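You operate a simulated robot arm through the tools that you are given. There is no shell and no other tool.

You run a simulated robot arm. Do the job below in one go: nothing can be reset, and whatever is moved stays where it is left.

Task
Press LINES on the small brown box and put it in the tray.
Fine: the tray is the green one; set the grey dial to LINES; one press only; leave the press tray pulled out.

Only the result counts: the job must be done as asked and must still hold three seconds after the hand-in. Knocking over, shifting, dropping, spilling or breaking anything else fails it.

Robot
A 7-joint arm with a two-finger parallel gripper, fixed in place. Base frame: the origin is at the foot of the arm, x ahead of it, y to its left, z up; the work surface is at about z = 0. Lengths are in m, angles in degrees, forces in N, time in s.
With the tool pointing down near the work surface it reaches from about 0.22 to 0.58 m from the base axis. Its first joint turns from -66.0 to 66.0 degrees. Payload 2.5 kg.
The TCP is the grasp point between the finger pads, 0.023 m short of the fingertips. In the tool frame z runs along the fingers and y along their closing line. The gripper opens to 0.094 m. The fingers are 0.038 m wide and 0.01 m thick; the gripper's body (0.054 by 0.096 m) begins 0.039 m behind the TCP.
Orientation is told as [roll, pitch, yaw] about the base's x, y, z axes, in that order, counted from this pose: with the fingers straight down and closing along the base's y, the tool's x points along the base's -x, its y along +y and its z along -z.

Tools
- The arm moves only by the tool jog_arm. Its argument "plan" is a list of rows, each a list of 2 entries, a list of its own where there are three numbers: the shift along the tool's x, y, z in m, then the turn, a rotation vector about the tool's x, y, z in degrees. In form: [[[tx, ty, tz], [rx, ry, rz]], ...]. A call has 1 to 20 rows; each row is the pose to reach, as a shift and turn from the pose commanded when the call began, along the tool's axes at that moment. "hand" is the closure, from 0 (fully open) to 1 (shut), set as the call begins (left out, the last holds). A row lasts 0.2 s, in which the tool goes at most 0.05 m and 8.6 degrees; a call with a longer step from one row to the next is refused whole, and so is a gripper value outside its range. A pose out of reach is approached as far as the arm can. The call stops where the force on the tool passes 40 N (or 10 N more than at its start, if that is more) or the arm is blocked; 0.2 s more then pass. Each finger travels about 0.108 m/s and halts on what it meets, pressing with about 43 N; the grip force reading is that of the motor and also rises with nothing between the fingers. The clock runs only during rows and for 0.2 s after the last one: add rows that repeat a pose to give the fingers time. The reply holds the time, the measured pose of the TCP, the force on the tool along the base axes, the opening and the grip force, in the units named above and with some noise, with the torque about the TCP (base axes, N m) and any sound that the robot's microphone picked up.
- Cameras (640 x 400 px; columns grow to the right, rows downward): "scene" is fixed at [0.113, -0.3973, 0.5613]; the picture's right is [0.88, -0.47, 0.00], its down [-0.19, -0.35, -0.92] and it looks along [0.43, 0.81, -0.40] (base axes); focal length 313 px, centre (320, 200). "wrist" rides on the gripper at [0.086, 0.016, -0.074] in the tool frame; the picture's right is [-0.18, 0.98, 0.00], its down [-0.58, -0.11, -0.81] and it looks along [-0.79, -0.15, 0.59] (tool axes); focal length 243 px, centre (320, 200). There is no depth. A picture from a camera that has moved, and an enlarged one, comes with that camera's place and axes in the base frame and with its lens.
- get_image(camera): a new picture of that camera. It takes no simulated time.
- enlarge(camera, box): a new picture of the part [left, top, right, bottom] of that camera's present view, enlarged. It takes no simulated time.
- finish_job(): hands the job in; it is judged then, once.

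Nothing tells you positions but the pictures and the camera data. Unless the task says otherwise, let go and move clear before handing in.

The tools are called as a command line: name --argument value ..., lists and objects as JSON in quotes. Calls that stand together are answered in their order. jog_arm: Moves the arm, as the interface text tells. Its arguments: {"type":"object","properties":{"plan":{"type":"array","items":{"type":"array"}},"hand":{"type":"number"}},"required":["plan"]} The other tools are called the same way: get_image (camera) takes a picture; enlarge (camera, box) takes an enlarged picture of a part of a camera's view; finish_job () hands the job in.

At the start:

```text
time_s: 0.0
position: [0.2644, 0.1703, 0.4327]
ee_rot: [0.0, 0.0, 0.0]
force: [-0.6, -0.1, -0.3]
moment: [-0.04, -0.01, 0.02]
opening: 0.0942
grip_force: 0.1
```

scene: 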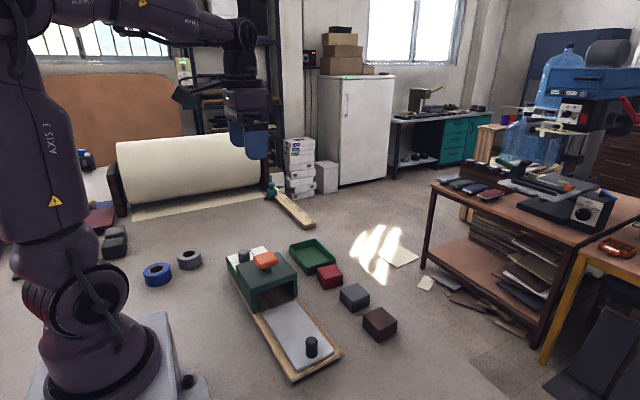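
wrist: 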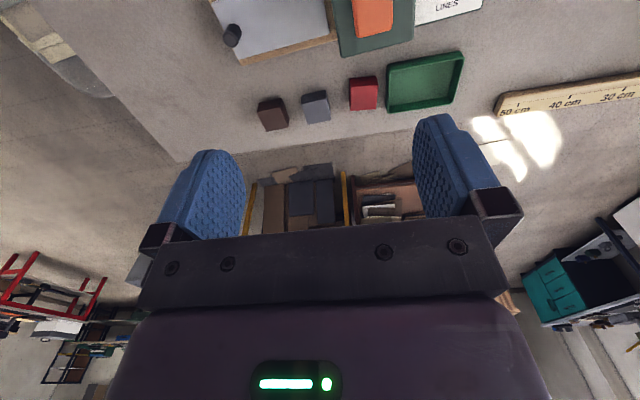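

I see a press machine with a pulled-out tray, a grey dial, an orange press pad, and small boxes (red, grey-blue, brown), plus a green tray. I'll look closer before moving.

enlarge --camera "scene" --box '[210, 220, 350, 308]'

enlarge --camera "scene" --box '[240, 290, 420, 400]'

enlarge --camera "wrist" --box '[200, 0, 500, 150]'

```text
4.55 times, centred on (280, 264) of scene
camera zoom: at [0.113, -0.3973, 0.5613], right [0.88, -0.47, 0.0], down [-0.19, -0.35, -0.92], along [0.43, 0.81, -0.4], focal length 1424 px, centre (502, -91)
```

zoom: 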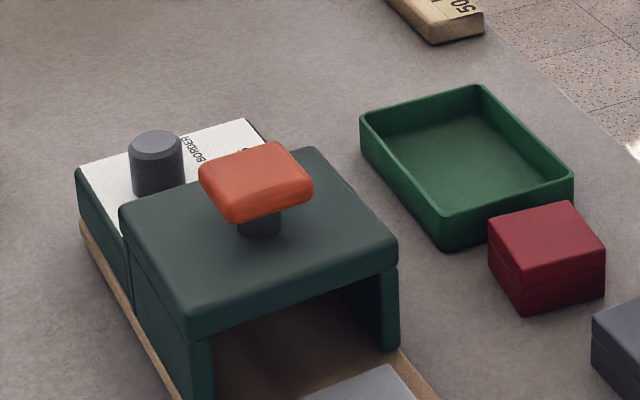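

```text
3.56 times, centred on (330, 345) of scene
camera zoom: at [0.113, -0.3973, 0.5613], right [0.88, -0.47, 0.0], down [-0.19, -0.35, -0.92], along [0.43, 0.81, -0.4], focal length 1114 px, centre (284, -316)
```

zoom: 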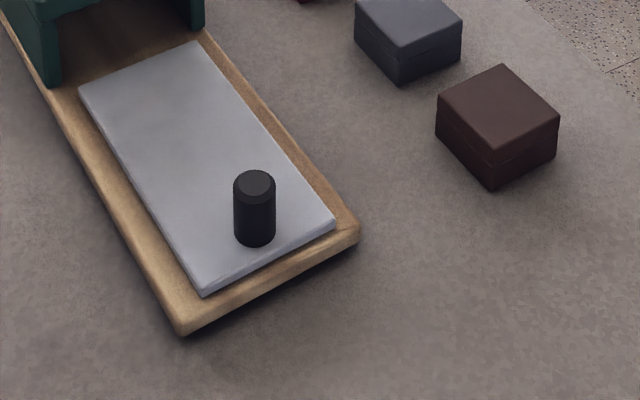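

```text
2.13 times, centred on (350, 75) of wrist
camera zoom: at [0.1783, 0.187, 0.5074], right [0.18, 0.98, 0.0], down [0.58, -0.11, 0.81], along [0.79, -0.15, -0.59], focal length 518 px, centre (256, 467)
```

zoom: 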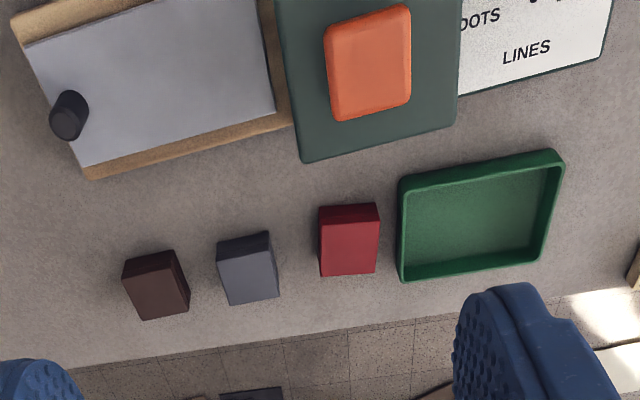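

The board lies roughly along y: tray pulled out at about (0.31, 0.02–0.15), housing behind it, and the dial near (0.26, 0.37). The brown box is near (0.487, 0.017). I'll turn the wrist up high so its camera looks along +y at the dial and housing.

jog_arm --plan '[[[0, 0, 0], [0, 0, -8]], [[0, 0, 0], [0, 0, -16]], [[0, 0, 0], [0, 0, -24]], [[0, 0, 0], [0, 0, -32]], [[0, 0, 0], [0, 0, -40]], [[0, 0, 0], [0, 0, -48]], [[0, 0, 0], [0, 0, -56]], [[0, 0, 0], [0, 0, -64]], [[0, 0, 0], [0, 0, -72]], [[0, 0, 0], [0, 0, -80]], [[0, 0, 0], [0, 0, -86.5]], [[0, 0, 0], [0, 0, -86.5]]]' --hand 0

get_image --camera "wrist"

```text
time_s: 2.6
position: [0.2625, 0.17, 0.4328]
ee_rot: [0.0, 0.0, 86.7]
force: [0.4, 0.1, 0.1]
moment: [0.02, -0.02, -0.04]
opening: 0.0942
grip_force: 0.1
```

```text
taken
camera wrist: at [0.2433, 0.0855, 0.5069], right [-0.97, 0.24, 0.0], down [0.14, 0.57, 0.81], along [0.2, 0.78, -0.59], focal length 243 px, centre (320, 200)
```

wrist: 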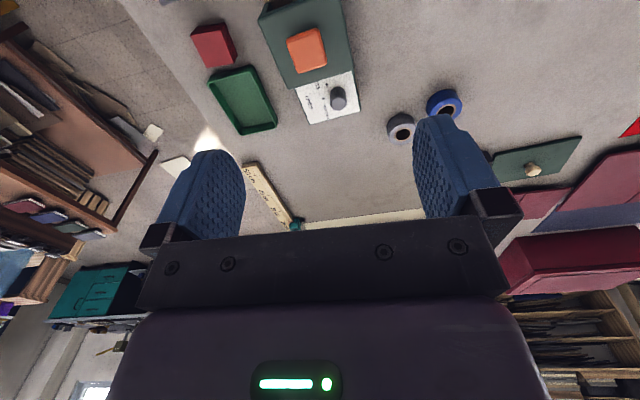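

enlarge --camera "wrist" --box '[250, 50, 410, 150]'

enlarge --camera "wrist" --box '[180, 0, 400, 137]'

```text
4.00 times, centred on (330, 100) of wrist
camera zoom: at [0.2433, 0.0855, 0.5069], right [-0.97, 0.24, 0.0], down [0.14, 0.57, 0.81], along [0.2, 0.78, -0.59], focal length 970 px, centre (280, 600)
```

zoom: 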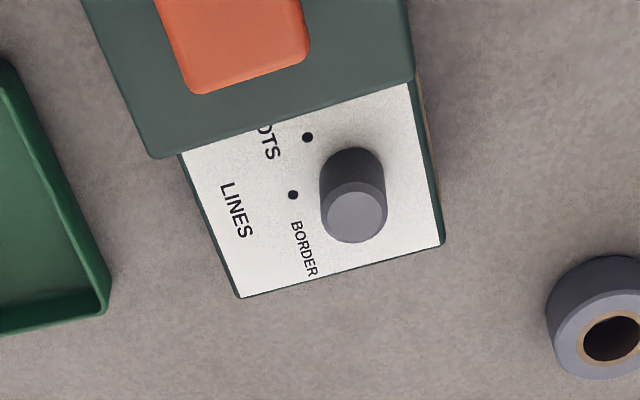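

```text
2.91 times, centred on (290, 68) of wrist
camera zoom: at [0.2433, 0.0855, 0.5069], right [-0.97, 0.24, 0.0], down [0.14, 0.57, 0.81], along [0.2, 0.78, -0.59], focal length 706 px, centre (407, 582)
```

zoom: 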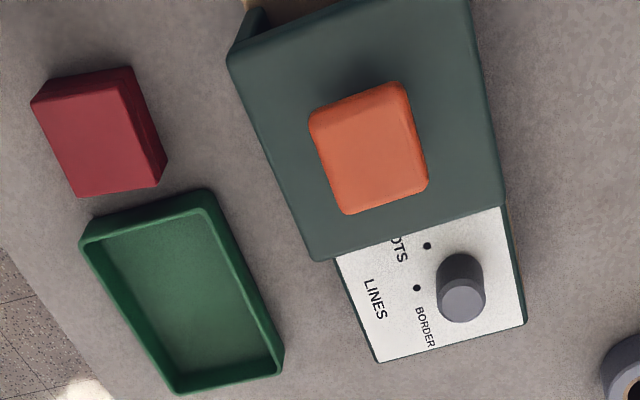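

The dial sits at about (0.276, 0.36) with marks for DOTS, LINES and BORDER; I can't see its pointer yet. I'll bring the camera nearly above it.

jog_arm --plan '[[[-0.027, -0.004, 0.017], [0, 0, 0]], [[-0.054, -0.008, 0.033], [0, 0, 0]], [[-0.081, -0.012, 0.05], [0, 0, 0]], [[-0.108, -0.016, 0.067], [0, 0, 0]], [[-0.135, -0.02, 0.083], [0, 0, 0]], [[-0.1616, -0.0232, 0.1], [0, 0, 0]], [[-0.1616, -0.0232, 0.1], [0, 0, 0]]]'

get_image --camera "wrist"

```text
time_s: 4.2
position: [0.296, 0.3324, 0.333]
ee_rot: [0.0, -0.1, 86.4]
force: [-0.6, -0.1, -0.7]
moment: [0.0, -0.01, -0.03]
opening: 0.0941
grip_force: 0.0
```

```text
taken
camera wrist: at [0.2769, 0.2466, 0.4063], right [-0.97, 0.24, 0.0], down [0.14, 0.57, 0.81], along [0.2, 0.78, -0.59], focal length 243 px, centre (320, 200)
```

wrist: 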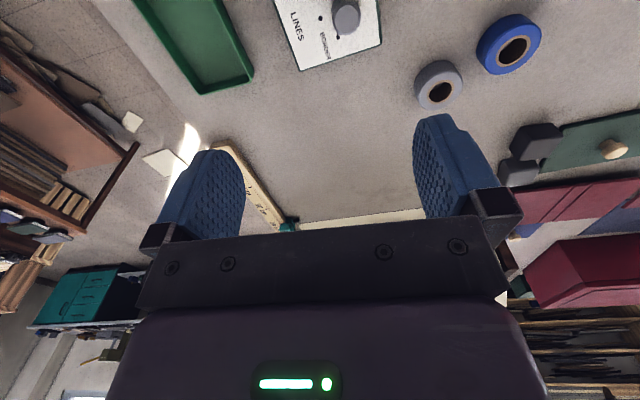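

enlarge --camera "wrist" --box '[270, 0, 398, 80]'

```text
5.00 times, centred on (334, 40) of wrist
camera zoom: at [0.2769, 0.2466, 0.4063], right [-0.97, 0.24, 0.0], down [0.14, 0.57, 0.81], along [0.2, 0.78, -0.59], focal length 1213 px, centre (250, 1000)
```

zoom: 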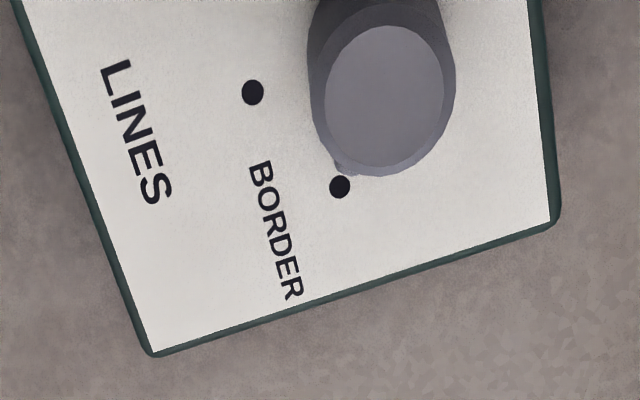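

The dial's small pointer is at BORDER, with the LINES mark about 60° clockwise from it and the dial centre near (0.2735, 0.347). I'll tilt the camera straight down over the dial to refine this.

jog_arm --plan '[[[-0.012, 0, 0.03], [0, 6, 0]], [[-0.025, 0, 0.065], [0, 12, 0]], [[-0.038, 0, 0.1], [0, 18, 0]], [[-0.05, 0, 0.13], [0, 25, 0]], [[-0.05, 0, 0.13], [0, 25, 0]]]'

get_image --camera "wrist"

enlarge --camera "wrist" --box '[240, 0, 432, 120]'

```text
time_s: 5.4
position: [0.3004, 0.3812, 0.2046]
ee_rot: [0.0, 25.1, 86.5]
force: [0.3, -0.8, -0.2]
moment: [-0.02, 0.01, 0.01]
opening: 0.0938
grip_force: 0.0
```

```text
taken
camera wrist: at [0.2823, 0.3357, 0.3076], right [-0.97, 0.23, -0.08], down [0.16, 0.86, 0.48], along [0.18, 0.46, -0.87], focal length 243 px, centre (320, 200)
```

wrist: 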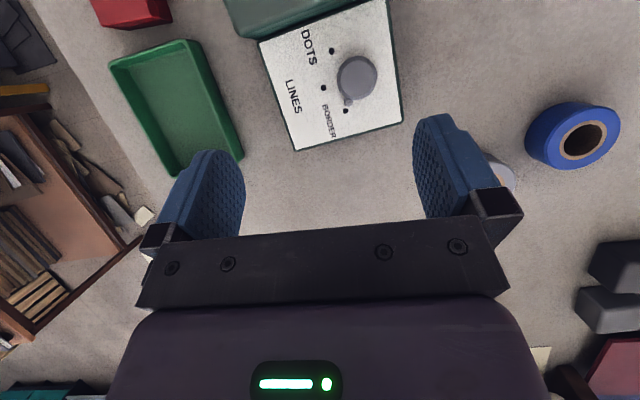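

```text
3.33 times, centred on (336, 60) of wrist
camera zoom: at [0.2823, 0.3357, 0.3076], right [-0.97, 0.23, -0.08], down [0.16, 0.86, 0.48], along [0.18, 0.46, -0.87], focal length 809 px, centre (267, 667)
```

zoom: 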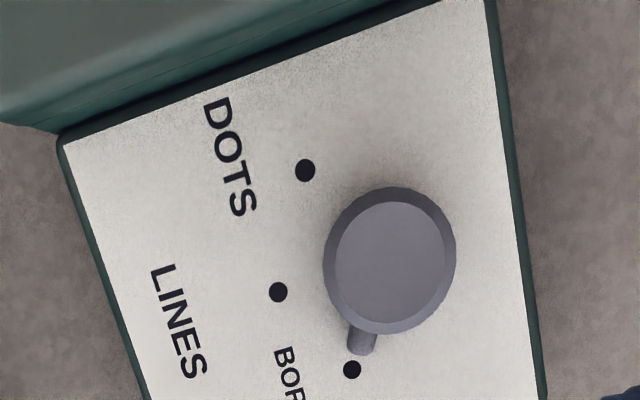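

From directly above: dial axis at about (0.2724, 0.347), pointer stub at BORDER (~64°), LINES mark at ~4°, knob top at z ≈ 0.09 and panel at z ≈ 0.052. I'll level the tool over the dial and align the fingers to straddle the pointer.

jog_arm --plan '[[[0.01, 0.0067, 0], [0, -6.3, 0]], [[0.02, 0.0133, 0], [0, -12.5, 0]], [[0.03, 0.02, 0], [0, -18.8, 0]], [[0.039, 0.0266, 0.0006], [0, -25.1, 0]], [[0.039, 0.0266, 0.0006], [0, -25.1, 0]]]' --hand 0.36

jog_arm --plan '[[[0, 0, 0], [0, 0, 7.5]], [[0, 0, 0], [0, 0, 15]], [[0, 0, 0], [0, 0, 22.5]], [[0, 0, 0], [0, 0, 22.5]]]'

get_image --camera "wrist"

get_image --camera "scene"

```text
time_s: 6.6
position: [0.2703, 0.3467, 0.2199]
ee_rot: [0.0, -0.2, 86.5]
force: [0.1, 0.3, -0.2]
moment: [0.03, 0.02, -0.01]
opening: 0.0605
grip_force: 0.0
```

```text
time_s: 7.6
position: [0.2695, 0.3468, 0.2198]
ee_rot: [0.0, -0.1, 64.0]
force: [0.5, 0.5, 0.3]
moment: [-0.01, 0.03, -0.01]
opening: 0.06
grip_force: 0.1
```

```text
taken
camera wrist: at [0.2194, 0.2763, 0.2927], right [-0.8, 0.6, 0.0], down [0.35, 0.47, 0.81], along [0.48, 0.65, -0.59], focal length 243 px, centre (320, 200)
```

wrist: 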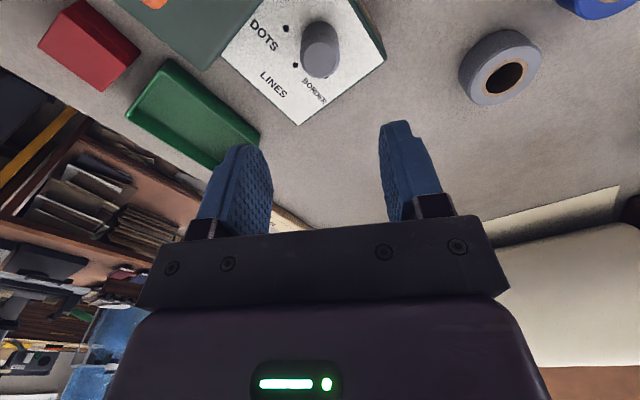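

```text
taken
```

scene: 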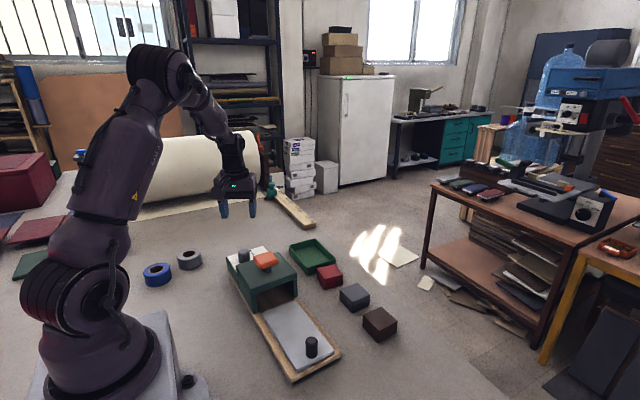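

The tool is level over the dial, TCP about (0.2715, 0.3466, 0.219), fingers set 0.06 apart. I'll descend around the knob.

jog_arm --plan '[[[-0.0009, -0.0005, 0.04], [0, 0, 0]], [[-0.0009, -0.0005, 0.08], [0, 0, 0]], [[-0.0009, -0.0005, 0.105], [0, 0, 0]], [[-0.0009, -0.0005, 0.12], [0, 0, 0]], [[-0.0009, -0.0005, 0.134], [0, 0, 0]], [[-0.0009, -0.0005, 0.134], [0, 0, 0]]]'

get_image --camera "wrist"

enlarge --camera "scene" --box '[190, 200, 318, 280]'

```text
time_s: 9.0
position: [0.2724, 0.3481, 0.0856]
ee_rot: [0.0, -0.1, 64.0]
force: [-0.4, 1.1, -0.5]
moment: [-0.01, -0.01, 0.03]
opening: 0.0603
grip_force: 0.0
```

```text
taken
camera wrist: at [0.221, 0.2772, 0.1597], right [-0.8, 0.6, 0.0], down [0.35, 0.47, 0.81], along [0.48, 0.65, -0.59], focal length 243 px, centre (320, 200)
```

wrist: 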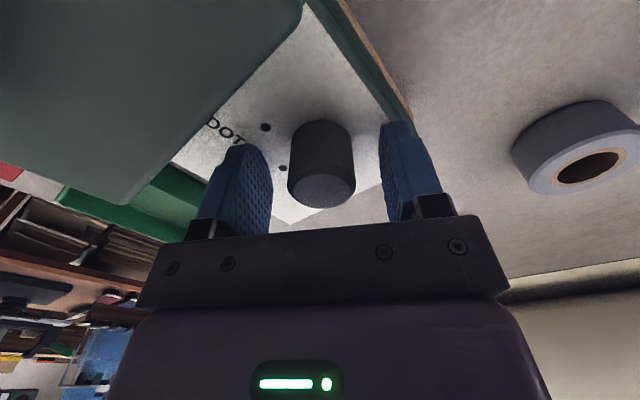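

```text
5.00 times, centred on (254, 240) of scene
camera zoom: at [0.113, -0.3973, 0.5613], right [0.88, -0.47, 0.0], down [-0.19, -0.35, -0.92], along [0.43, 0.81, -0.4], focal length 1567 px, centre (650, 0)
```

zoom: 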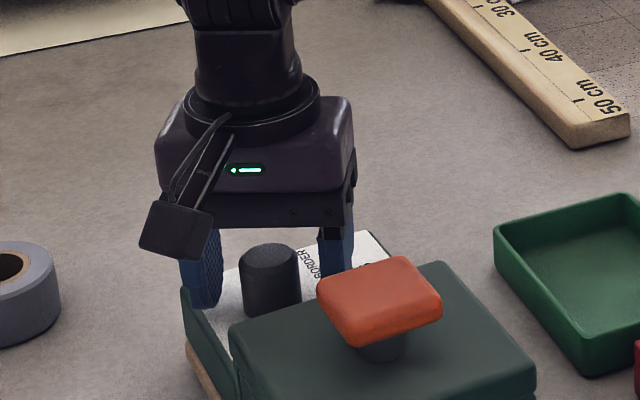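

The knob is centred between the fingers and clear of everything. I'll close on it now.

jog_arm --plan '[[[0, 0, 0], [0, 0, 0]], [[0, 0, 0], [0, 0, 0]], [[0, 0, 0], [0, 0, 0]]]' --hand 1

```text
time_s: 9.8
position: [0.2718, 0.3477, 0.0869]
ee_rot: [0.1, -0.1, 64.1]
force: [-4.7, 4.6, 0.2]
moment: [-0.27, -0.52, -0.05]
opening: 0.0316
grip_force: 42.5
```

The knob is gripped at 0.0316 m. I'll turn it 60° clockwise (seen from above) to LINES.

jog_arm --plan '[[[0, 0, 0], [0, 0, 6]], [[0, 0, 0], [0, 0, 12]], [[0, 0, 0], [0, 0, 18]], [[0, 0, 0], [0, 0, 24]], [[0, 0, 0], [0, 0, 30]], [[0, 0, 0], [0, 0, 36]], [[0, 0, 0], [0, 0, 42]], [[0, 0, 0], [0, 0, 48]], [[0, 0, 0], [0, 0, 54]], [[0, 0, 0], [0, 0, 60]], [[0, 0, 0], [0, 0, 60]]]'

get_image --camera "wrist"

```text
time_s: 12.2
position: [0.273, 0.3474, 0.0864]
ee_rot: [0.1, 0.0, 3.8]
force: [-7.2, -0.3, 17.3]
moment: [-0.44, -0.64, -0.02]
opening: 0.0319
grip_force: 42.8
```

```text
taken
camera wrist: at [0.186, 0.3578, 0.1599], right [0.12, 0.99, 0.0], down [0.59, -0.07, 0.81], along [0.8, -0.09, -0.59], focal length 243 px, centre (320, 200)
```

wrist: 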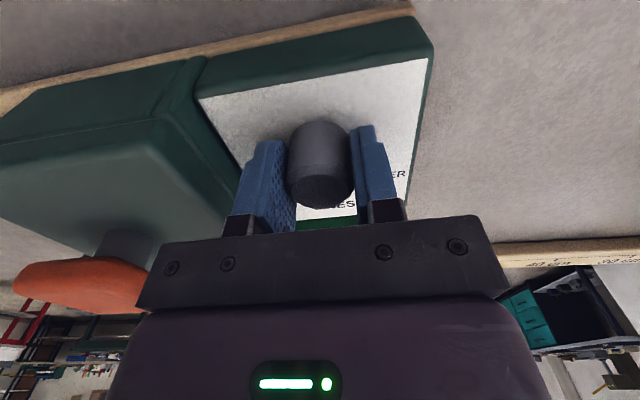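

The dial turned freely with the grip. I'll release, rise straight up, and check the pointer from above.

jog_arm --plan '[[[0, 0, 0], [0, 0, 0]], [[0, 0, 0], [0, 0, 0]], [[0, 0, -0.03], [0, 0, 0]], [[0, 0, -0.07], [0, 0, 0]], [[-0.015, 0, -0.1], [0, 6, 0]], [[-0.03, 0, -0.12], [0, 12, 0]], [[-0.045, 0, -0.13], [0, 18, 0]], [[-0.045, 0, -0.13], [0, 25, 0]], [[-0.045, 0, -0.13], [0, 25, 0]]]' --hand 0.36

get_image --camera "wrist"

enlarge --camera "wrist" --box '[240, 0, 432, 120]'

```text
time_s: 14.2
position: [0.3168, 0.3501, 0.2146]
ee_rot: [0.1, 25.1, 4.0]
force: [0.4, -0.3, 0.9]
moment: [-0.03, 0.0, 0.01]
opening: 0.0604
grip_force: 0.0
```

```text
taken
camera wrist: at [0.2697, 0.3634, 0.3186], right [0.1, 0.99, -0.08], down [0.87, -0.05, 0.48], along [0.48, -0.11, -0.87], focal length 243 px, centre (320, 200)
```

wrist: 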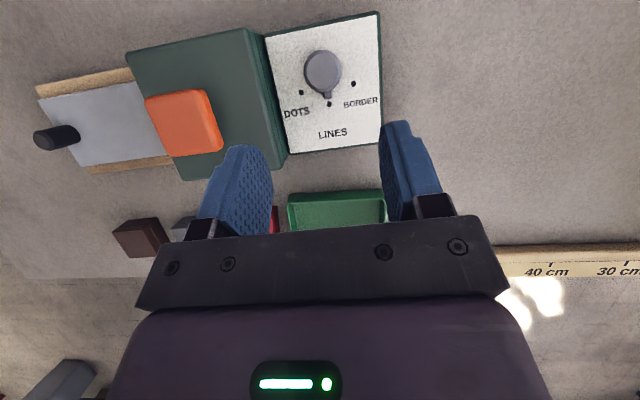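

```text
3.33 times, centred on (336, 60) of wrist
camera zoom: at [0.2697, 0.3634, 0.3186], right [0.1, 0.99, -0.08], down [0.87, -0.05, 0.48], along [0.48, -0.11, -0.87], focal length 809 px, centre (267, 667)
```

zoom: 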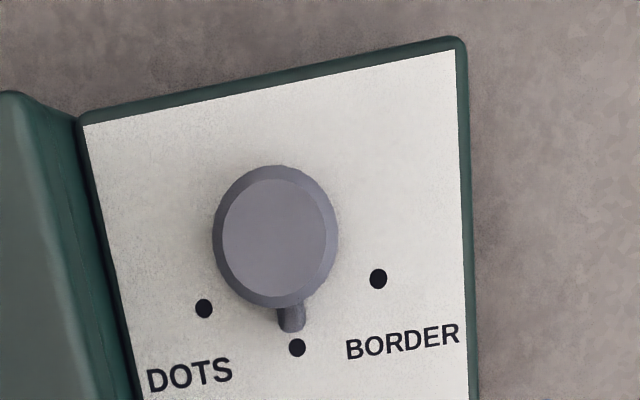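

The pointer is now at LINES. One tighter look to confirm the alignment.

enlarge --camera "wrist" --box '[290, 45, 370, 120]'

enlarge --camera "wrist" --box '[20, 60, 260, 210]'

```text
5.33 times, centred on (330, 82) of wrist
camera zoom: at [0.2697, 0.3634, 0.3186], right [0.1, 0.99, -0.08], down [0.87, -0.05, 0.48], along [0.48, -0.11, -0.87], focal length 1294 px, centre (267, 827)
```

zoom: 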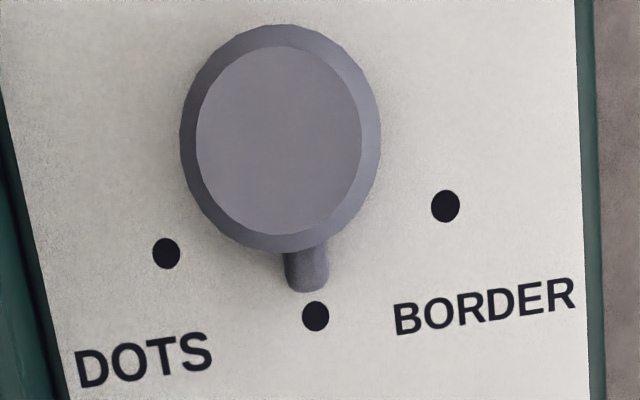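

```text
2.67 times, centred on (140, 135) of wrist
camera zoom: at [0.2697, 0.3634, 0.3186], right [0.1, 0.99, -0.08], down [0.87, -0.05, 0.48], along [0.48, -0.11, -0.87], focal length 647 px, centre (800, 373)
```

zoom: 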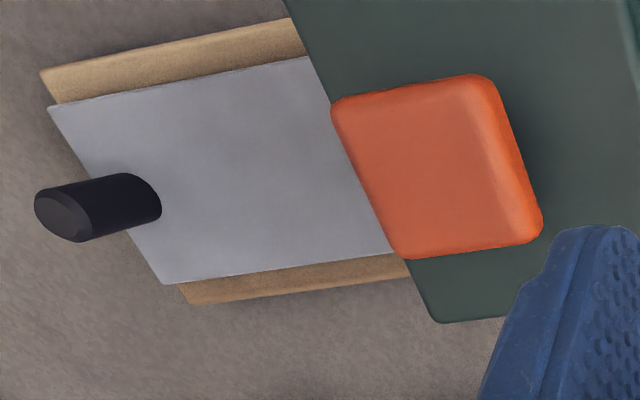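

The pointer lies on LINES to within a couple of degrees. Next I'll move the camera over the pulled-out tray to measure the knob, plate and opening.

jog_arm --plan '[[[-0.001, -0.0377, -0.0005], [0, 0, 0]], [[-0.002, -0.0754, -0.001], [0, 0, 0]], [[-0.003, -0.113, -0.0015], [0, 0, 0]], [[-0.004, -0.151, -0.002], [0, 0, 0]], [[-0.005, -0.188, -0.0025], [0, 0, 0]], [[-0.006, -0.226, -0.003], [0, 0, 0]], [[-0.007, -0.264, -0.0035], [0, 0, 0]], [[-0.0081, -0.3014, -0.0038], [0, 0, 0]], [[-0.0081, -0.3014, -0.0038], [0, 0, 0]]]' --hand 0

get_image --camera "wrist"

enlarge --camera "wrist" --box '[200, 0, 456, 160]'

```text
time_s: 16.2
position: [0.3486, 0.0496, 0.2154]
ee_rot: [0.1, 25.1, 4.1]
force: [0.0, -0.3, -0.5]
moment: [0.0, -0.02, -0.01]
opening: 0.0939
grip_force: 0.1
```

```text
taken
camera wrist: at [0.3013, 0.0622, 0.3184], right [0.1, 0.99, -0.08], down [0.87, -0.05, 0.48], along [0.48, -0.11, -0.87], focal length 243 px, centre (320, 200)
```

wrist: 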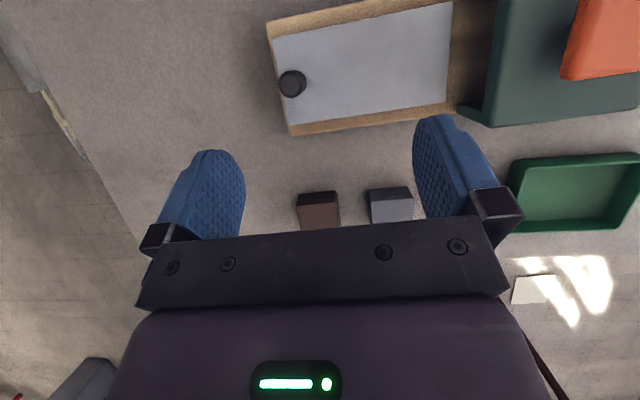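

```text
2.50 times, centred on (328, 80) of wrist
camera zoom: at [0.3013, 0.0622, 0.3184], right [0.1, 0.99, -0.08], down [0.87, -0.05, 0.48], along [0.48, -0.11, -0.87], focal length 606 px, centre (300, 500)
```

zoom: 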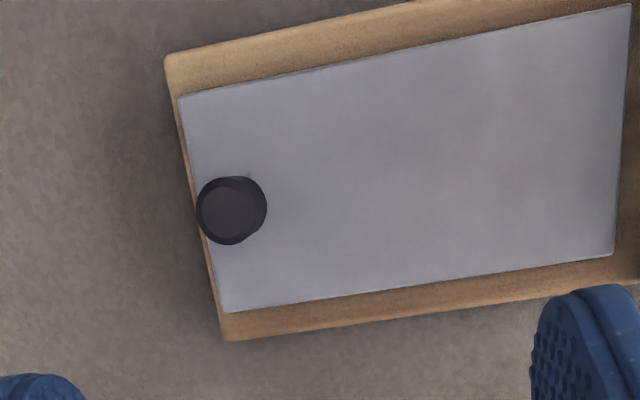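

The tray plate's top is at z ≈ 0.022 and its front knob is at (0.313, 0.0115), top z ≈ 0.060; the machine is turned about 3.5°. I'll try the tray once while it's empty to learn its travel, so first I'll go above the knob.

jog_arm --plan '[[[-0.0003, -0.009, 0.02], [0, -6.3, 0]], [[-0.0006, -0.018, 0.045], [0, -12.6, 0]], [[-0.001, -0.027, 0.07], [0, -18.9, 0]], [[-0.0013, -0.0353, 0.0933], [0, -25.1, 0]], [[-0.0013, -0.0353, 0.0933], [0, -25.1, 0]]]' --hand 0.36

get_image --camera "wrist"

enlarge --camera "scene" --box '[200, 230, 420, 390]'

```text
time_s: 17.4
position: [0.3105, 0.0109, 0.1291]
ee_rot: [0.1, -0.2, 4.0]
force: [0.7, -0.3, -0.1]
moment: [0.01, -0.01, -0.04]
opening: 0.0602
grip_force: 0.0
```

```text
taken
camera wrist: at [0.2244, 0.0214, 0.2032], right [0.12, 0.99, 0.0], down [0.59, -0.07, 0.81], along [0.8, -0.09, -0.59], focal length 243 px, centre (320, 200)
```

wrist: 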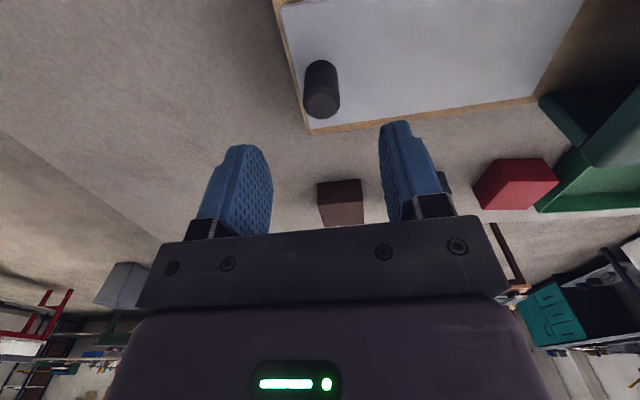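

```text
2.50 times, centred on (310, 310) of scene
camera zoom: at [0.1129, -0.3973, 0.5613], right [0.88, -0.47, 0.0], down [-0.19, -0.35, -0.92], along [0.43, 0.81, -0.4], focal length 783 px, centre (345, -75)
```

zoom: 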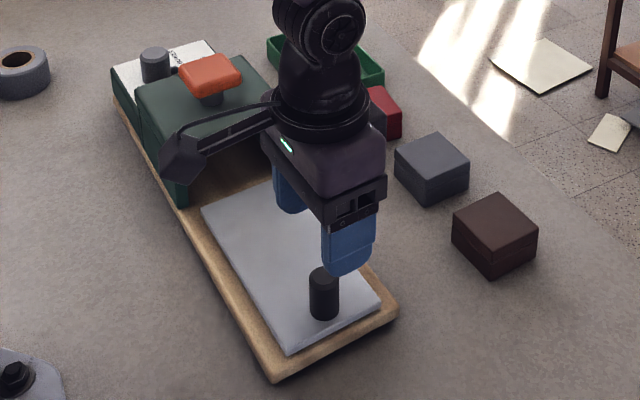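

The gripper straddles the knob from above with a 1.5 mm x error to correct. I'll descend to TCP z ≈ 0.060, which keeps the gripper body above the hood height.

jog_arm --plan '[[[-0.0015, 0, 0.02], [0, 0, 0]], [[-0.0015, 0, 0.04], [0, 0, 0]], [[-0.0015, 0, 0.055], [0, 0, 0]], [[-0.0015, 0, 0.0692], [0, 0, 0]], [[-0.0015, 0, 0.0692], [0, 0, 0]]]'

enlarge --camera "scene" --box '[200, 230, 420, 390]'

get_image --camera "wrist"

```text
time_s: 18.6
position: [0.3145, 0.0127, 0.062]
ee_rot: [0.2, -0.2, 4.1]
force: [0.2, -0.5, 0.8]
moment: [-0.01, 0.0, -0.01]
opening: 0.0601
grip_force: 0.1
```

```text
2.50 times, centred on (310, 310) of scene
camera zoom: at [0.113, -0.3973, 0.5613], right [0.88, -0.47, 0.0], down [-0.19, -0.35, -0.92], along [0.43, 0.81, -0.4], focal length 783 px, centre (345, -75)
```

zoom: 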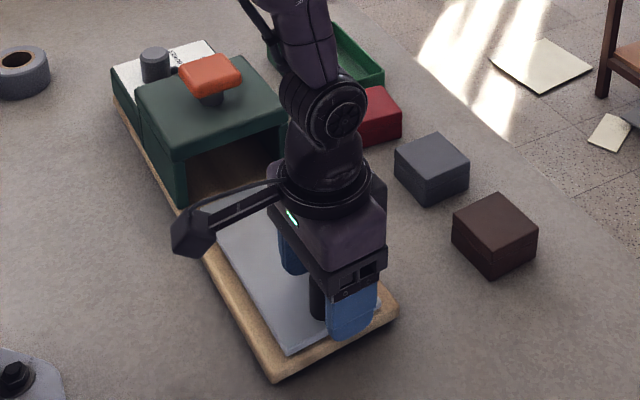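

```text
taken
camera wrist: at [0.2273, 0.0229, 0.1348], right [0.12, 0.99, 0.0], down [0.59, -0.07, 0.81], along [0.8, -0.09, -0.59], focal length 243 px, centre (320, 200)
```

wrist: 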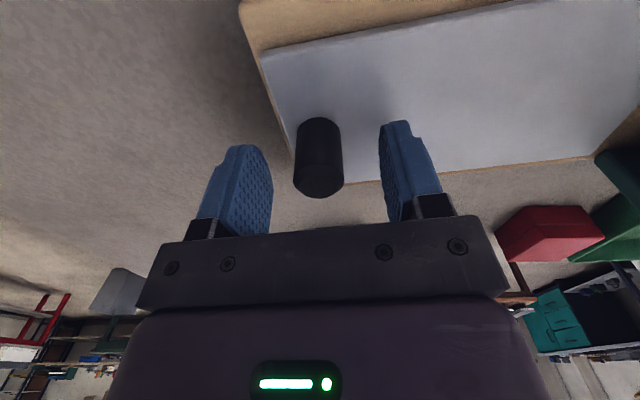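

The knob is between the fingers with room each side. Closing on it.

jog_arm --plan '[[[0, 0, 0], [0, 0, 0]], [[0, 0, 0], [0, 0, 0]], [[0, 0, 0], [0, 0, 0]]]' --hand 1

```text
time_s: 19.4
position: [0.3136, 0.0124, 0.0618]
ee_rot: [0.1, -0.1, 4.1]
force: [1.3, 0.2, -0.3]
moment: [-0.56, -0.1, 0.03]
opening: 0.0233
grip_force: 42.9
```

Gripped (0.0233 m). Now I'll push the empty tray inwards slowly along its axis, watching the force.

jog_arm --plan '[[[-0.0001, 0.01, 0], [0, 0, 0]], [[-0.0002, 0.02, 0], [0, 0, 0]], [[-0.0003, 0.03, 0], [0, 0, 0]], [[-0.0004, 0.04, 0], [0, 0, 0]], [[-0.0005, 0.05, 0], [0, 0, 0]], [[-0.0006, 0.06, 0], [0, 0, 0]], [[-0.0007, 0.07, 0], [0, 0, 0]], [[-0.0008, 0.08, 0], [0, 0, 0]], [[-0.0009, 0.09, 0], [0, 0, 0]], [[-0.001, 0.1, 0], [0, 0, 0]], [[-0.001, 0.1, 0], [0, 0, 0]]]'

enlarge --camera "scene" --box '[200, 220, 360, 390]'

```text
time_s: 21.8
position: [0.3074, 0.1125, 0.061]
ee_rot: [0.2, -0.3, 4.0]
force: [11.3, -0.7, 12.4]
moment: [-0.55, -0.4, -0.14]
opening: 0.0233
grip_force: 43.3
```

```text
2.35 times, centred on (280, 305) of scene
camera zoom: at [0.1129, -0.3973, 0.5613], right [0.88, -0.47, 0.0], down [-0.19, -0.35, -0.92], along [0.43, 0.81, -0.4], focal length 737 px, centre (414, -47)
```

zoom: 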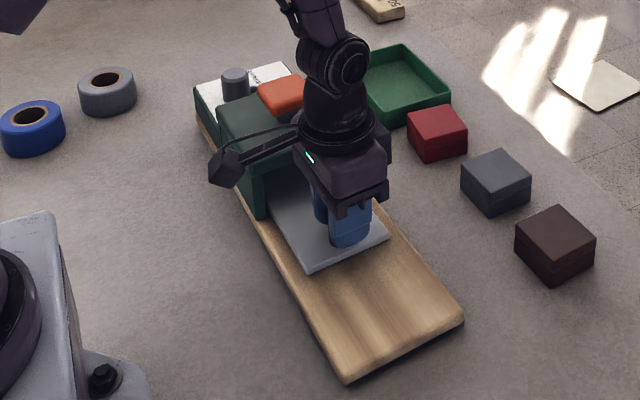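

The tray has moved 0.10 m with little resistance; a small sideways load suggests the rail runs slightly more along +x than I pushed. I'll ease that and keep going in small steps.

jog_arm --plan '[[[-0.001, 0.004, -0.0005], [0, 0, 0]], [[-0.0018, 0.008, -0.001], [0, 0, 0]], [[-0.002, 0.012, -0.001], [0, 0, 0]], [[-0.002, 0.016, -0.001], [0, 0, 0]], [[-0.002, 0.016, -0.001], [0, 0, 0]]]'

get_image --camera "wrist"

```text
time_s: 23.0
position: [0.3057, 0.1292, 0.0608]
ee_rot: [0.2, 0.2, 4.3]
force: [-0.4, -2.9, -0.2]
moment: [-0.67, 0.52, -0.1]
opening: 0.0234
grip_force: 42.7
```

```text
taken
camera wrist: at [0.2195, 0.1397, 0.1352], right [0.11, 0.99, 0.0], down [0.59, -0.07, 0.8], along [0.8, -0.09, -0.59], focal length 243 px, centre (320, 200)
```

wrist: 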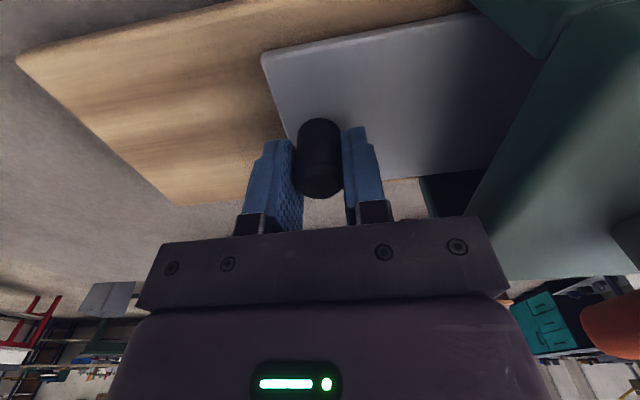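

Travel is 0.117 m so far with almost no load. I'll continue in 3 mm steps looking for the stop.

jog_arm --plan '[[[0, 0.003, 0], [0, 0, 0]], [[0, 0.006, 0], [0, 0, 0]], [[0, 0.009, 0], [0, 0, 0]], [[0, 0.012, 0], [0, 0, 0]], [[0, 0.012, 0], [0, 0, 0]]]'

get_image --camera "wrist"

enlarge --camera "scene" --box '[200, 220, 360, 320]'

```text
time_s: 24.2
position: [0.3068, 0.1411, 0.0628]
ee_rot: [0.2, -0.1, 4.0]
force: [0.9, -3.1, -0.5]
moment: [-0.69, 0.32, 0.15]
opening: 0.0234
grip_force: 43.1
```

```text
taken
camera wrist: at [0.2206, 0.1506, 0.1356], right [0.11, 0.99, 0.0], down [0.59, -0.07, 0.81], along [0.8, -0.09, -0.59], focal length 243 px, centre (320, 200)
```

wrist: 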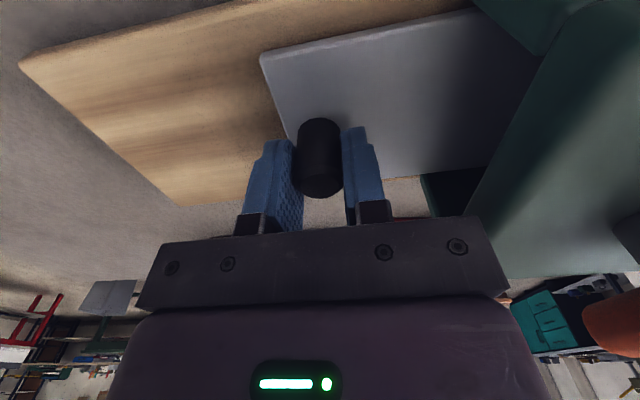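

```text
4.00 times, centred on (280, 270) of scene
camera zoom: at [0.113, -0.3972, 0.5613], right [0.88, -0.47, 0.0], down [-0.19, -0.35, -0.92], along [0.43, 0.81, -0.4], focal length 1253 px, centre (480, -80)
```

zoom: 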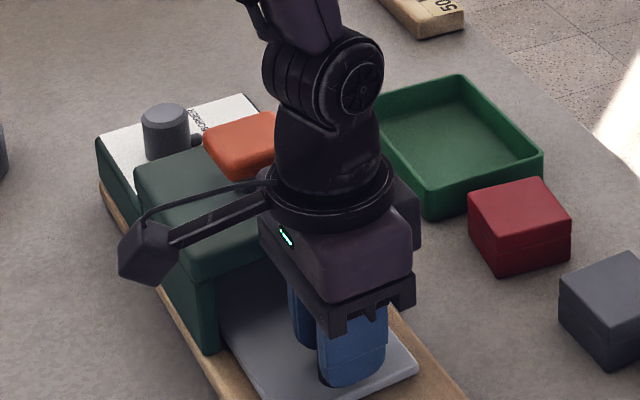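

Comparing the views, the hood and board kept the same place relative to the hand in the last steps: the tray reached its stop (travel ≈ 0.115 m) and the whole press slid along with it. I'll compare with the first picture to measure how far, so I can undo it.

enlarge --camera "scene" --box '[210, 220, 350, 308]'

enlarge --camera "scene" --box '[240, 290, 420, 400]'

```text
4.55 times, centred on (280, 264) of scene
camera zoom: at [0.113, -0.3972, 0.5613], right [0.88, -0.47, 0.0], down [-0.19, -0.35, -0.92], along [0.43, 0.81, -0.4], focal length 1424 px, centre (502, -91)
```

zoom: 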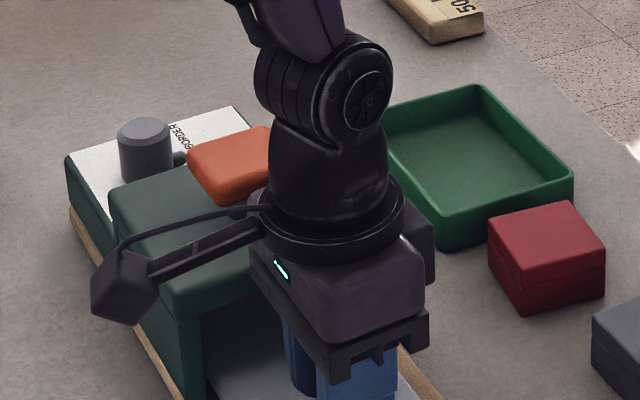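

```text
3.56 times, centred on (330, 345) of scene
camera zoom: at [0.113, -0.3972, 0.5613], right [0.88, -0.47, 0.0], down [-0.19, -0.35, -0.92], along [0.43, 0.81, -0.4], focal length 1114 px, centre (284, -316)
```

zoom: 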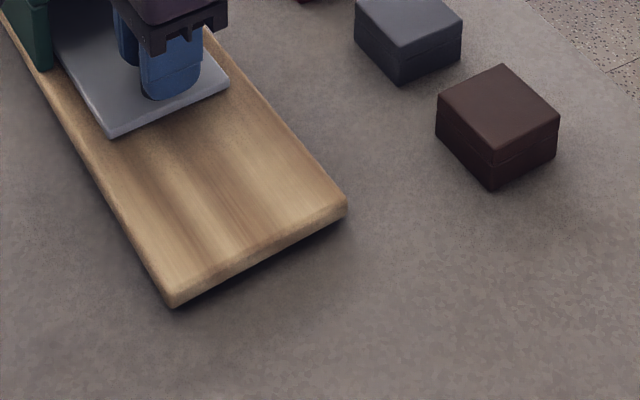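

The press slid about 0.015 m in +y, so the real tray travel is about 0.113 m. I'll pull the knob back to exactly where it started, which should draw the press back when the tray meets its outer limit.

jog_arm --plan '[[[0.0003, -0.01, 0.0001], [0, 0, 0]], [[0.0006, -0.02, 0.0002], [0, 0, 0]], [[0.0009, -0.03, 0.0003], [0, 0, 0]], [[0.0012, -0.04, 0.0004], [0, 0, 0]], [[0.0015, -0.05, 0.0005], [0, 0, 0]], [[0.0018, -0.06, 0.0006], [0, 0, 0]], [[0.002, -0.07, 0.0007], [0, 0, 0]], [[0.0022, -0.08, 0.0008], [0, 0, 0]], [[0.0024, -0.09, 0.0009], [0, 0, 0]], [[0.0026, -0.1, 0.001], [0, 0, 0]], [[0.0026, -0.1, 0.001], [0, 0, 0]]]'

enlarge --camera "scene" --box '[210, 220, 350, 308]'

enlarge --camera "scene" --box '[240, 290, 420, 400]'

get_image --camera "wrist"

```text
time_s: 26.6
position: [0.3118, 0.0398, 0.0613]
ee_rot: [0.1, -0.3, 4.0]
force: [0.1, 0.3, 20.2]
moment: [-0.5, 0.62, 0.01]
opening: 0.0234
grip_force: 43.4
```

```text
4.55 times, centred on (280, 264) of scene
camera zoom: at [0.1129, -0.3973, 0.5613], right [0.88, -0.47, 0.0], down [-0.19, -0.35, -0.92], along [0.43, 0.81, -0.4], focal length 1424 px, centre (502, -91)
```

zoom: 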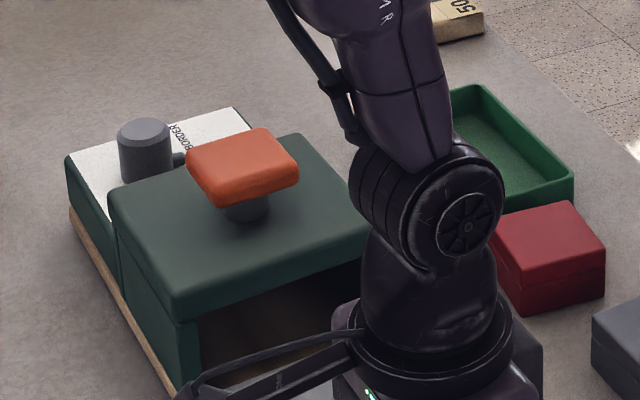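

```text
3.56 times, centred on (330, 345) of scene
camera zoom: at [0.1129, -0.3973, 0.5613], right [0.88, -0.47, 0.0], down [-0.19, -0.35, -0.92], along [0.43, 0.81, -0.4], focal length 1114 px, centre (284, -316)
```

zoom: 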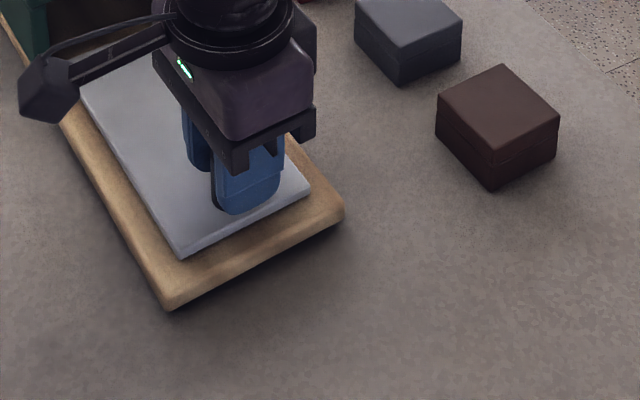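

```text
taken
camera wrist: at [0.2253, 0.0502, 0.1348], right [0.11, 0.99, 0.0], down [0.58, -0.07, 0.81], along [0.8, -0.09, -0.59], focal length 243 px, centre (320, 200)
```

wrist: 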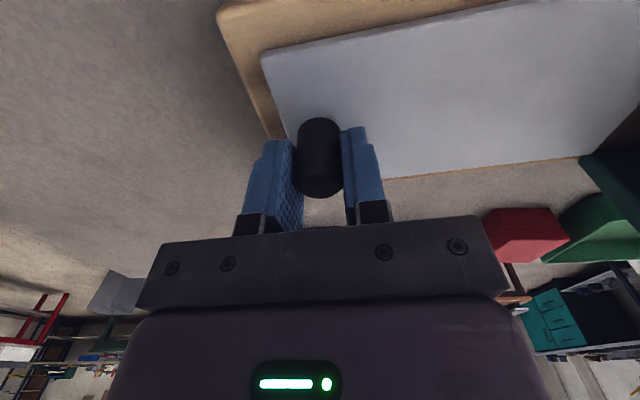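

The tray is nearly out and the press has stayed at its shifted spot. I'll ease the vertical load and keep pulling until the knob is back at its original y ≈ 0.0124.

jog_arm --plan '[[[0.0001, -0.004, -0.001], [0, 0, 0]], [[0.0002, -0.008, -0.0015], [0, 0, 0]], [[0.0003, -0.012, -0.0015], [0, 0, 0]], [[0.0003, -0.016, -0.0015], [0, 0, 0]], [[0.0004, -0.02, -0.0015], [0, 0, 0]], [[0.0004, -0.024, -0.0015], [0, 0, 0]], [[0.0004, -0.028, -0.0015], [0, 0, 0]], [[0.0004, -0.028, -0.0015], [0, 0, 0]]]'

enlarge --camera "scene" --box '[210, 220, 350, 308]'

enlarge --camera "scene" --box '[240, 290, 420, 400]'

get_image --camera "wrist"

```text
time_s: 28.4
position: [0.311, 0.0124, 0.061]
ee_rot: [0.1, -0.1, 4.0]
force: [0.1, 3.4, 0.2]
moment: [-0.58, -0.58, 0.13]
opening: 0.0234
grip_force: 43.2
```

```text
4.55 times, centred on (280, 264) of scene
camera zoom: at [0.113, -0.3973, 0.5613], right [0.88, -0.47, 0.0], down [-0.19, -0.35, -0.92], along [0.43, 0.81, -0.4], focal length 1424 px, centre (502, -91)
```

zoom: 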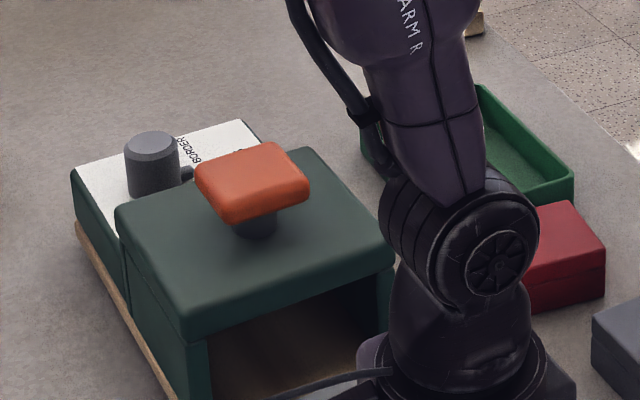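

```text
3.56 times, centred on (330, 345) of scene
camera zoom: at [0.113, -0.3973, 0.5613], right [0.88, -0.47, 0.0], down [-0.19, -0.35, -0.92], along [0.43, 0.81, -0.4], focal length 1114 px, centre (284, -316)
```

zoom: 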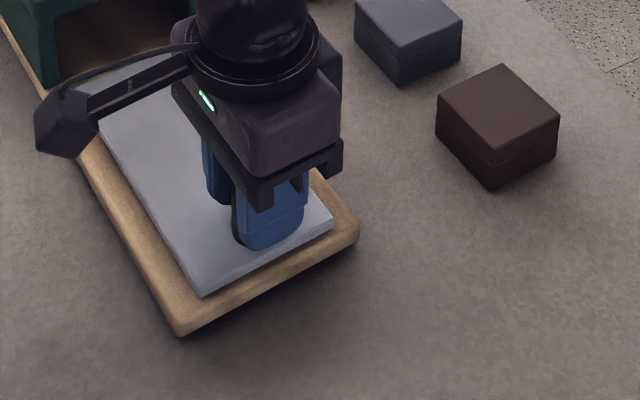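

```text
taken
camera wrist: at [0.2259, 0.0229, 0.1359], right [0.12, 0.99, 0.0], down [0.59, -0.07, 0.81], along [0.8, -0.09, -0.59], focal length 243 px, centre (320, 200)
```

wrist: 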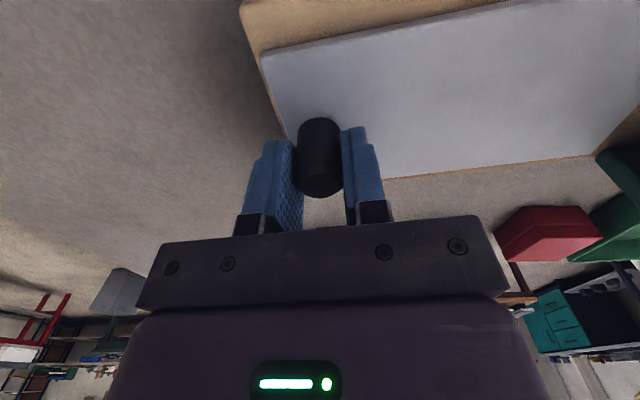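

The press is back within about 2 mm of its original place with the tray fully out. I'll let go of the knob, rise, and go look at the brown box.

jog_arm --plan '[[[0, 0, 0], [0, 0, 0]], [[0, 0, 0], [0, 0, 0]], [[0, 0, -0.03], [0, 0, 0]], [[0, 0, -0.07], [0, 0, 0]], [[0, 0, -0.11], [0, 0, 0]], [[-0.03, -0.001, -0.138], [0, 0, 0]], [[-0.07, -0.002, -0.138], [0, 0, 0]], [[-0.11, -0.004, -0.138], [0, 0, 0]], [[-0.137, -0.0046, -0.138], [0, 0, 0]], [[-0.137, -0.0046, -0.138], [0, 0, 0]]]' --hand 0.36

get_image --camera "wrist"

enlarge --camera "wrist" --box '[240, 20, 432, 140]'

get_image --camera "scene"

enlarge --camera "scene" --box '[240, 290, 420, 400]'

```text
time_s: 30.6
position: [0.4502, 0.0173, 0.1999]
ee_rot: [0.2, -0.1, 3.9]
force: [-0.3, -1.1, 0.0]
moment: [-0.03, 0.01, 0.01]
opening: 0.0602
grip_force: 0.1
```

```text
taken
camera wrist: at [0.3635, 0.0277, 0.2749], right [0.12, 0.99, 0.0], down [0.59, -0.07, 0.81], along [0.8, -0.09, -0.59], focal length 243 px, centre (320, 200)
```

wrist: 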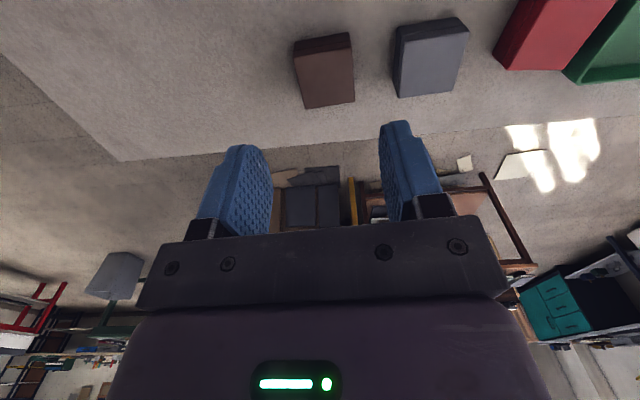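

```text
3.33 times, centred on (336, 80) of wrist
camera zoom: at [0.3635, 0.0277, 0.2749], right [0.12, 0.99, 0.0], down [0.59, -0.07, 0.81], along [0.8, -0.09, -0.59], focal length 809 px, centre (267, 600)
```

zoom: 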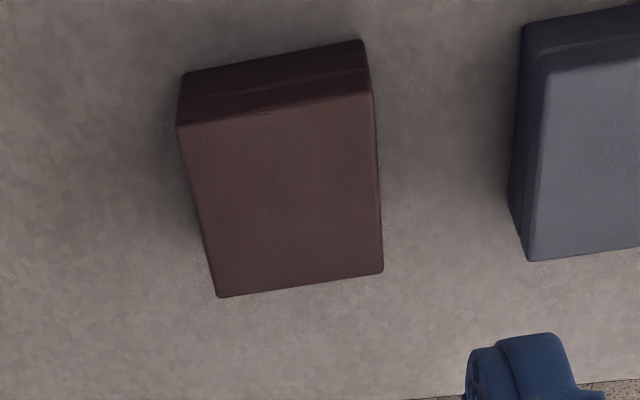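

```text
taken
```

scene: 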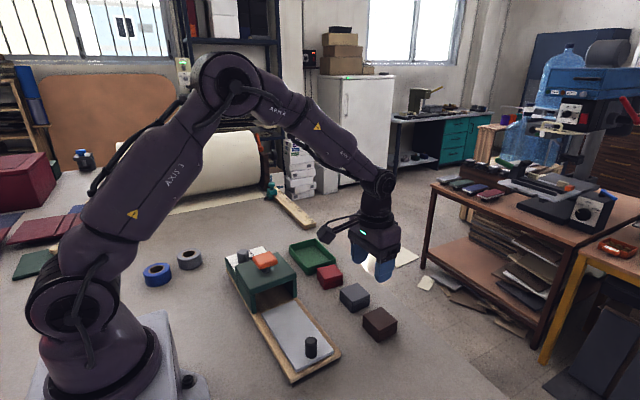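

```text
3.56 times, centred on (330, 345) of scene
camera zoom: at [0.113, -0.3973, 0.5613], right [0.88, -0.47, 0.0], down [-0.19, -0.35, -0.92], along [0.43, 0.81, -0.4], focal length 1114 px, centre (284, -316)
```

zoom: 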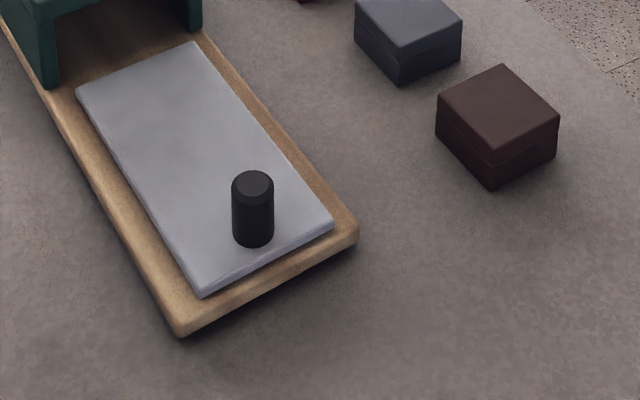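

The brown box is at about (0.4895, 0.0185), roughly 0.054 square and 0.031 tall, turned about 3°. The press looks restored. I'll open to 0.075 and descend around the box.

jog_arm --plan '[[[-0.02, -0.001, 0.03], [0, 0, 0.5]], [[-0.0391, -0.0019, 0.06], [0, 0, 0.9]], [[-0.0391, -0.0019, 0.1], [0, 0, 0.9]], [[-0.0391, -0.0019, 0.13], [0, 0, 0.9]], [[-0.0391, -0.0019, 0.15], [0, 0, 0.9]], [[-0.0391, -0.0019, 0.163], [0, 0, 0.9]], [[-0.0391, -0.0019, 0.173], [0, 0, 0.9]], [[-0.0391, -0.0019, 0.173], [0, 0, 0.9]]]' --hand 0.2

get_image --camera "wrist"

enlarge --camera "scene" --box '[300, 240, 460, 360]'

```text
time_s: 32.4
position: [0.4878, 0.0186, 0.0271]
ee_rot: [0.1, -0.1, 3.1]
force: [0.4, 0.0, 0.0]
moment: [-0.01, -0.01, 0.01]
opening: 0.0753
grip_force: 0.1
```

```text
taken
camera wrist: at [0.4019, 0.03, 0.1004], right [0.13, 0.99, 0.0], down [0.58, -0.08, 0.81], along [0.8, -0.1, -0.59], focal length 243 px, centre (320, 200)
```

wrist: 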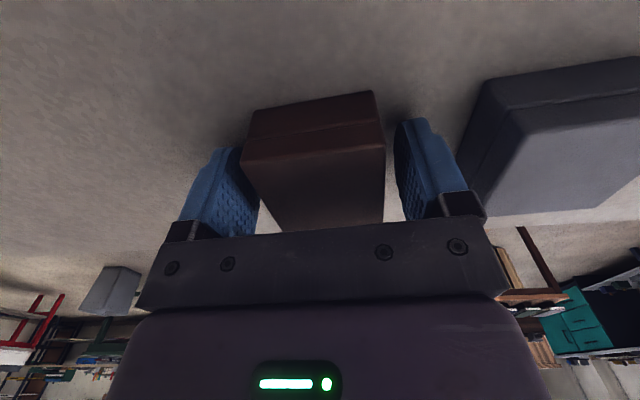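

```text
3.33 times, centred on (380, 300) of scene
camera zoom: at [0.113, -0.3973, 0.5613], right [0.88, -0.47, 0.0], down [-0.19, -0.35, -0.92], along [0.43, 0.81, -0.4], focal length 1044 px, centre (120, -133)
```

zoom: 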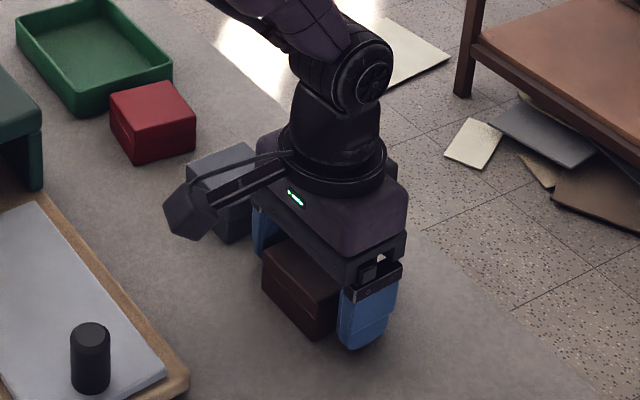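

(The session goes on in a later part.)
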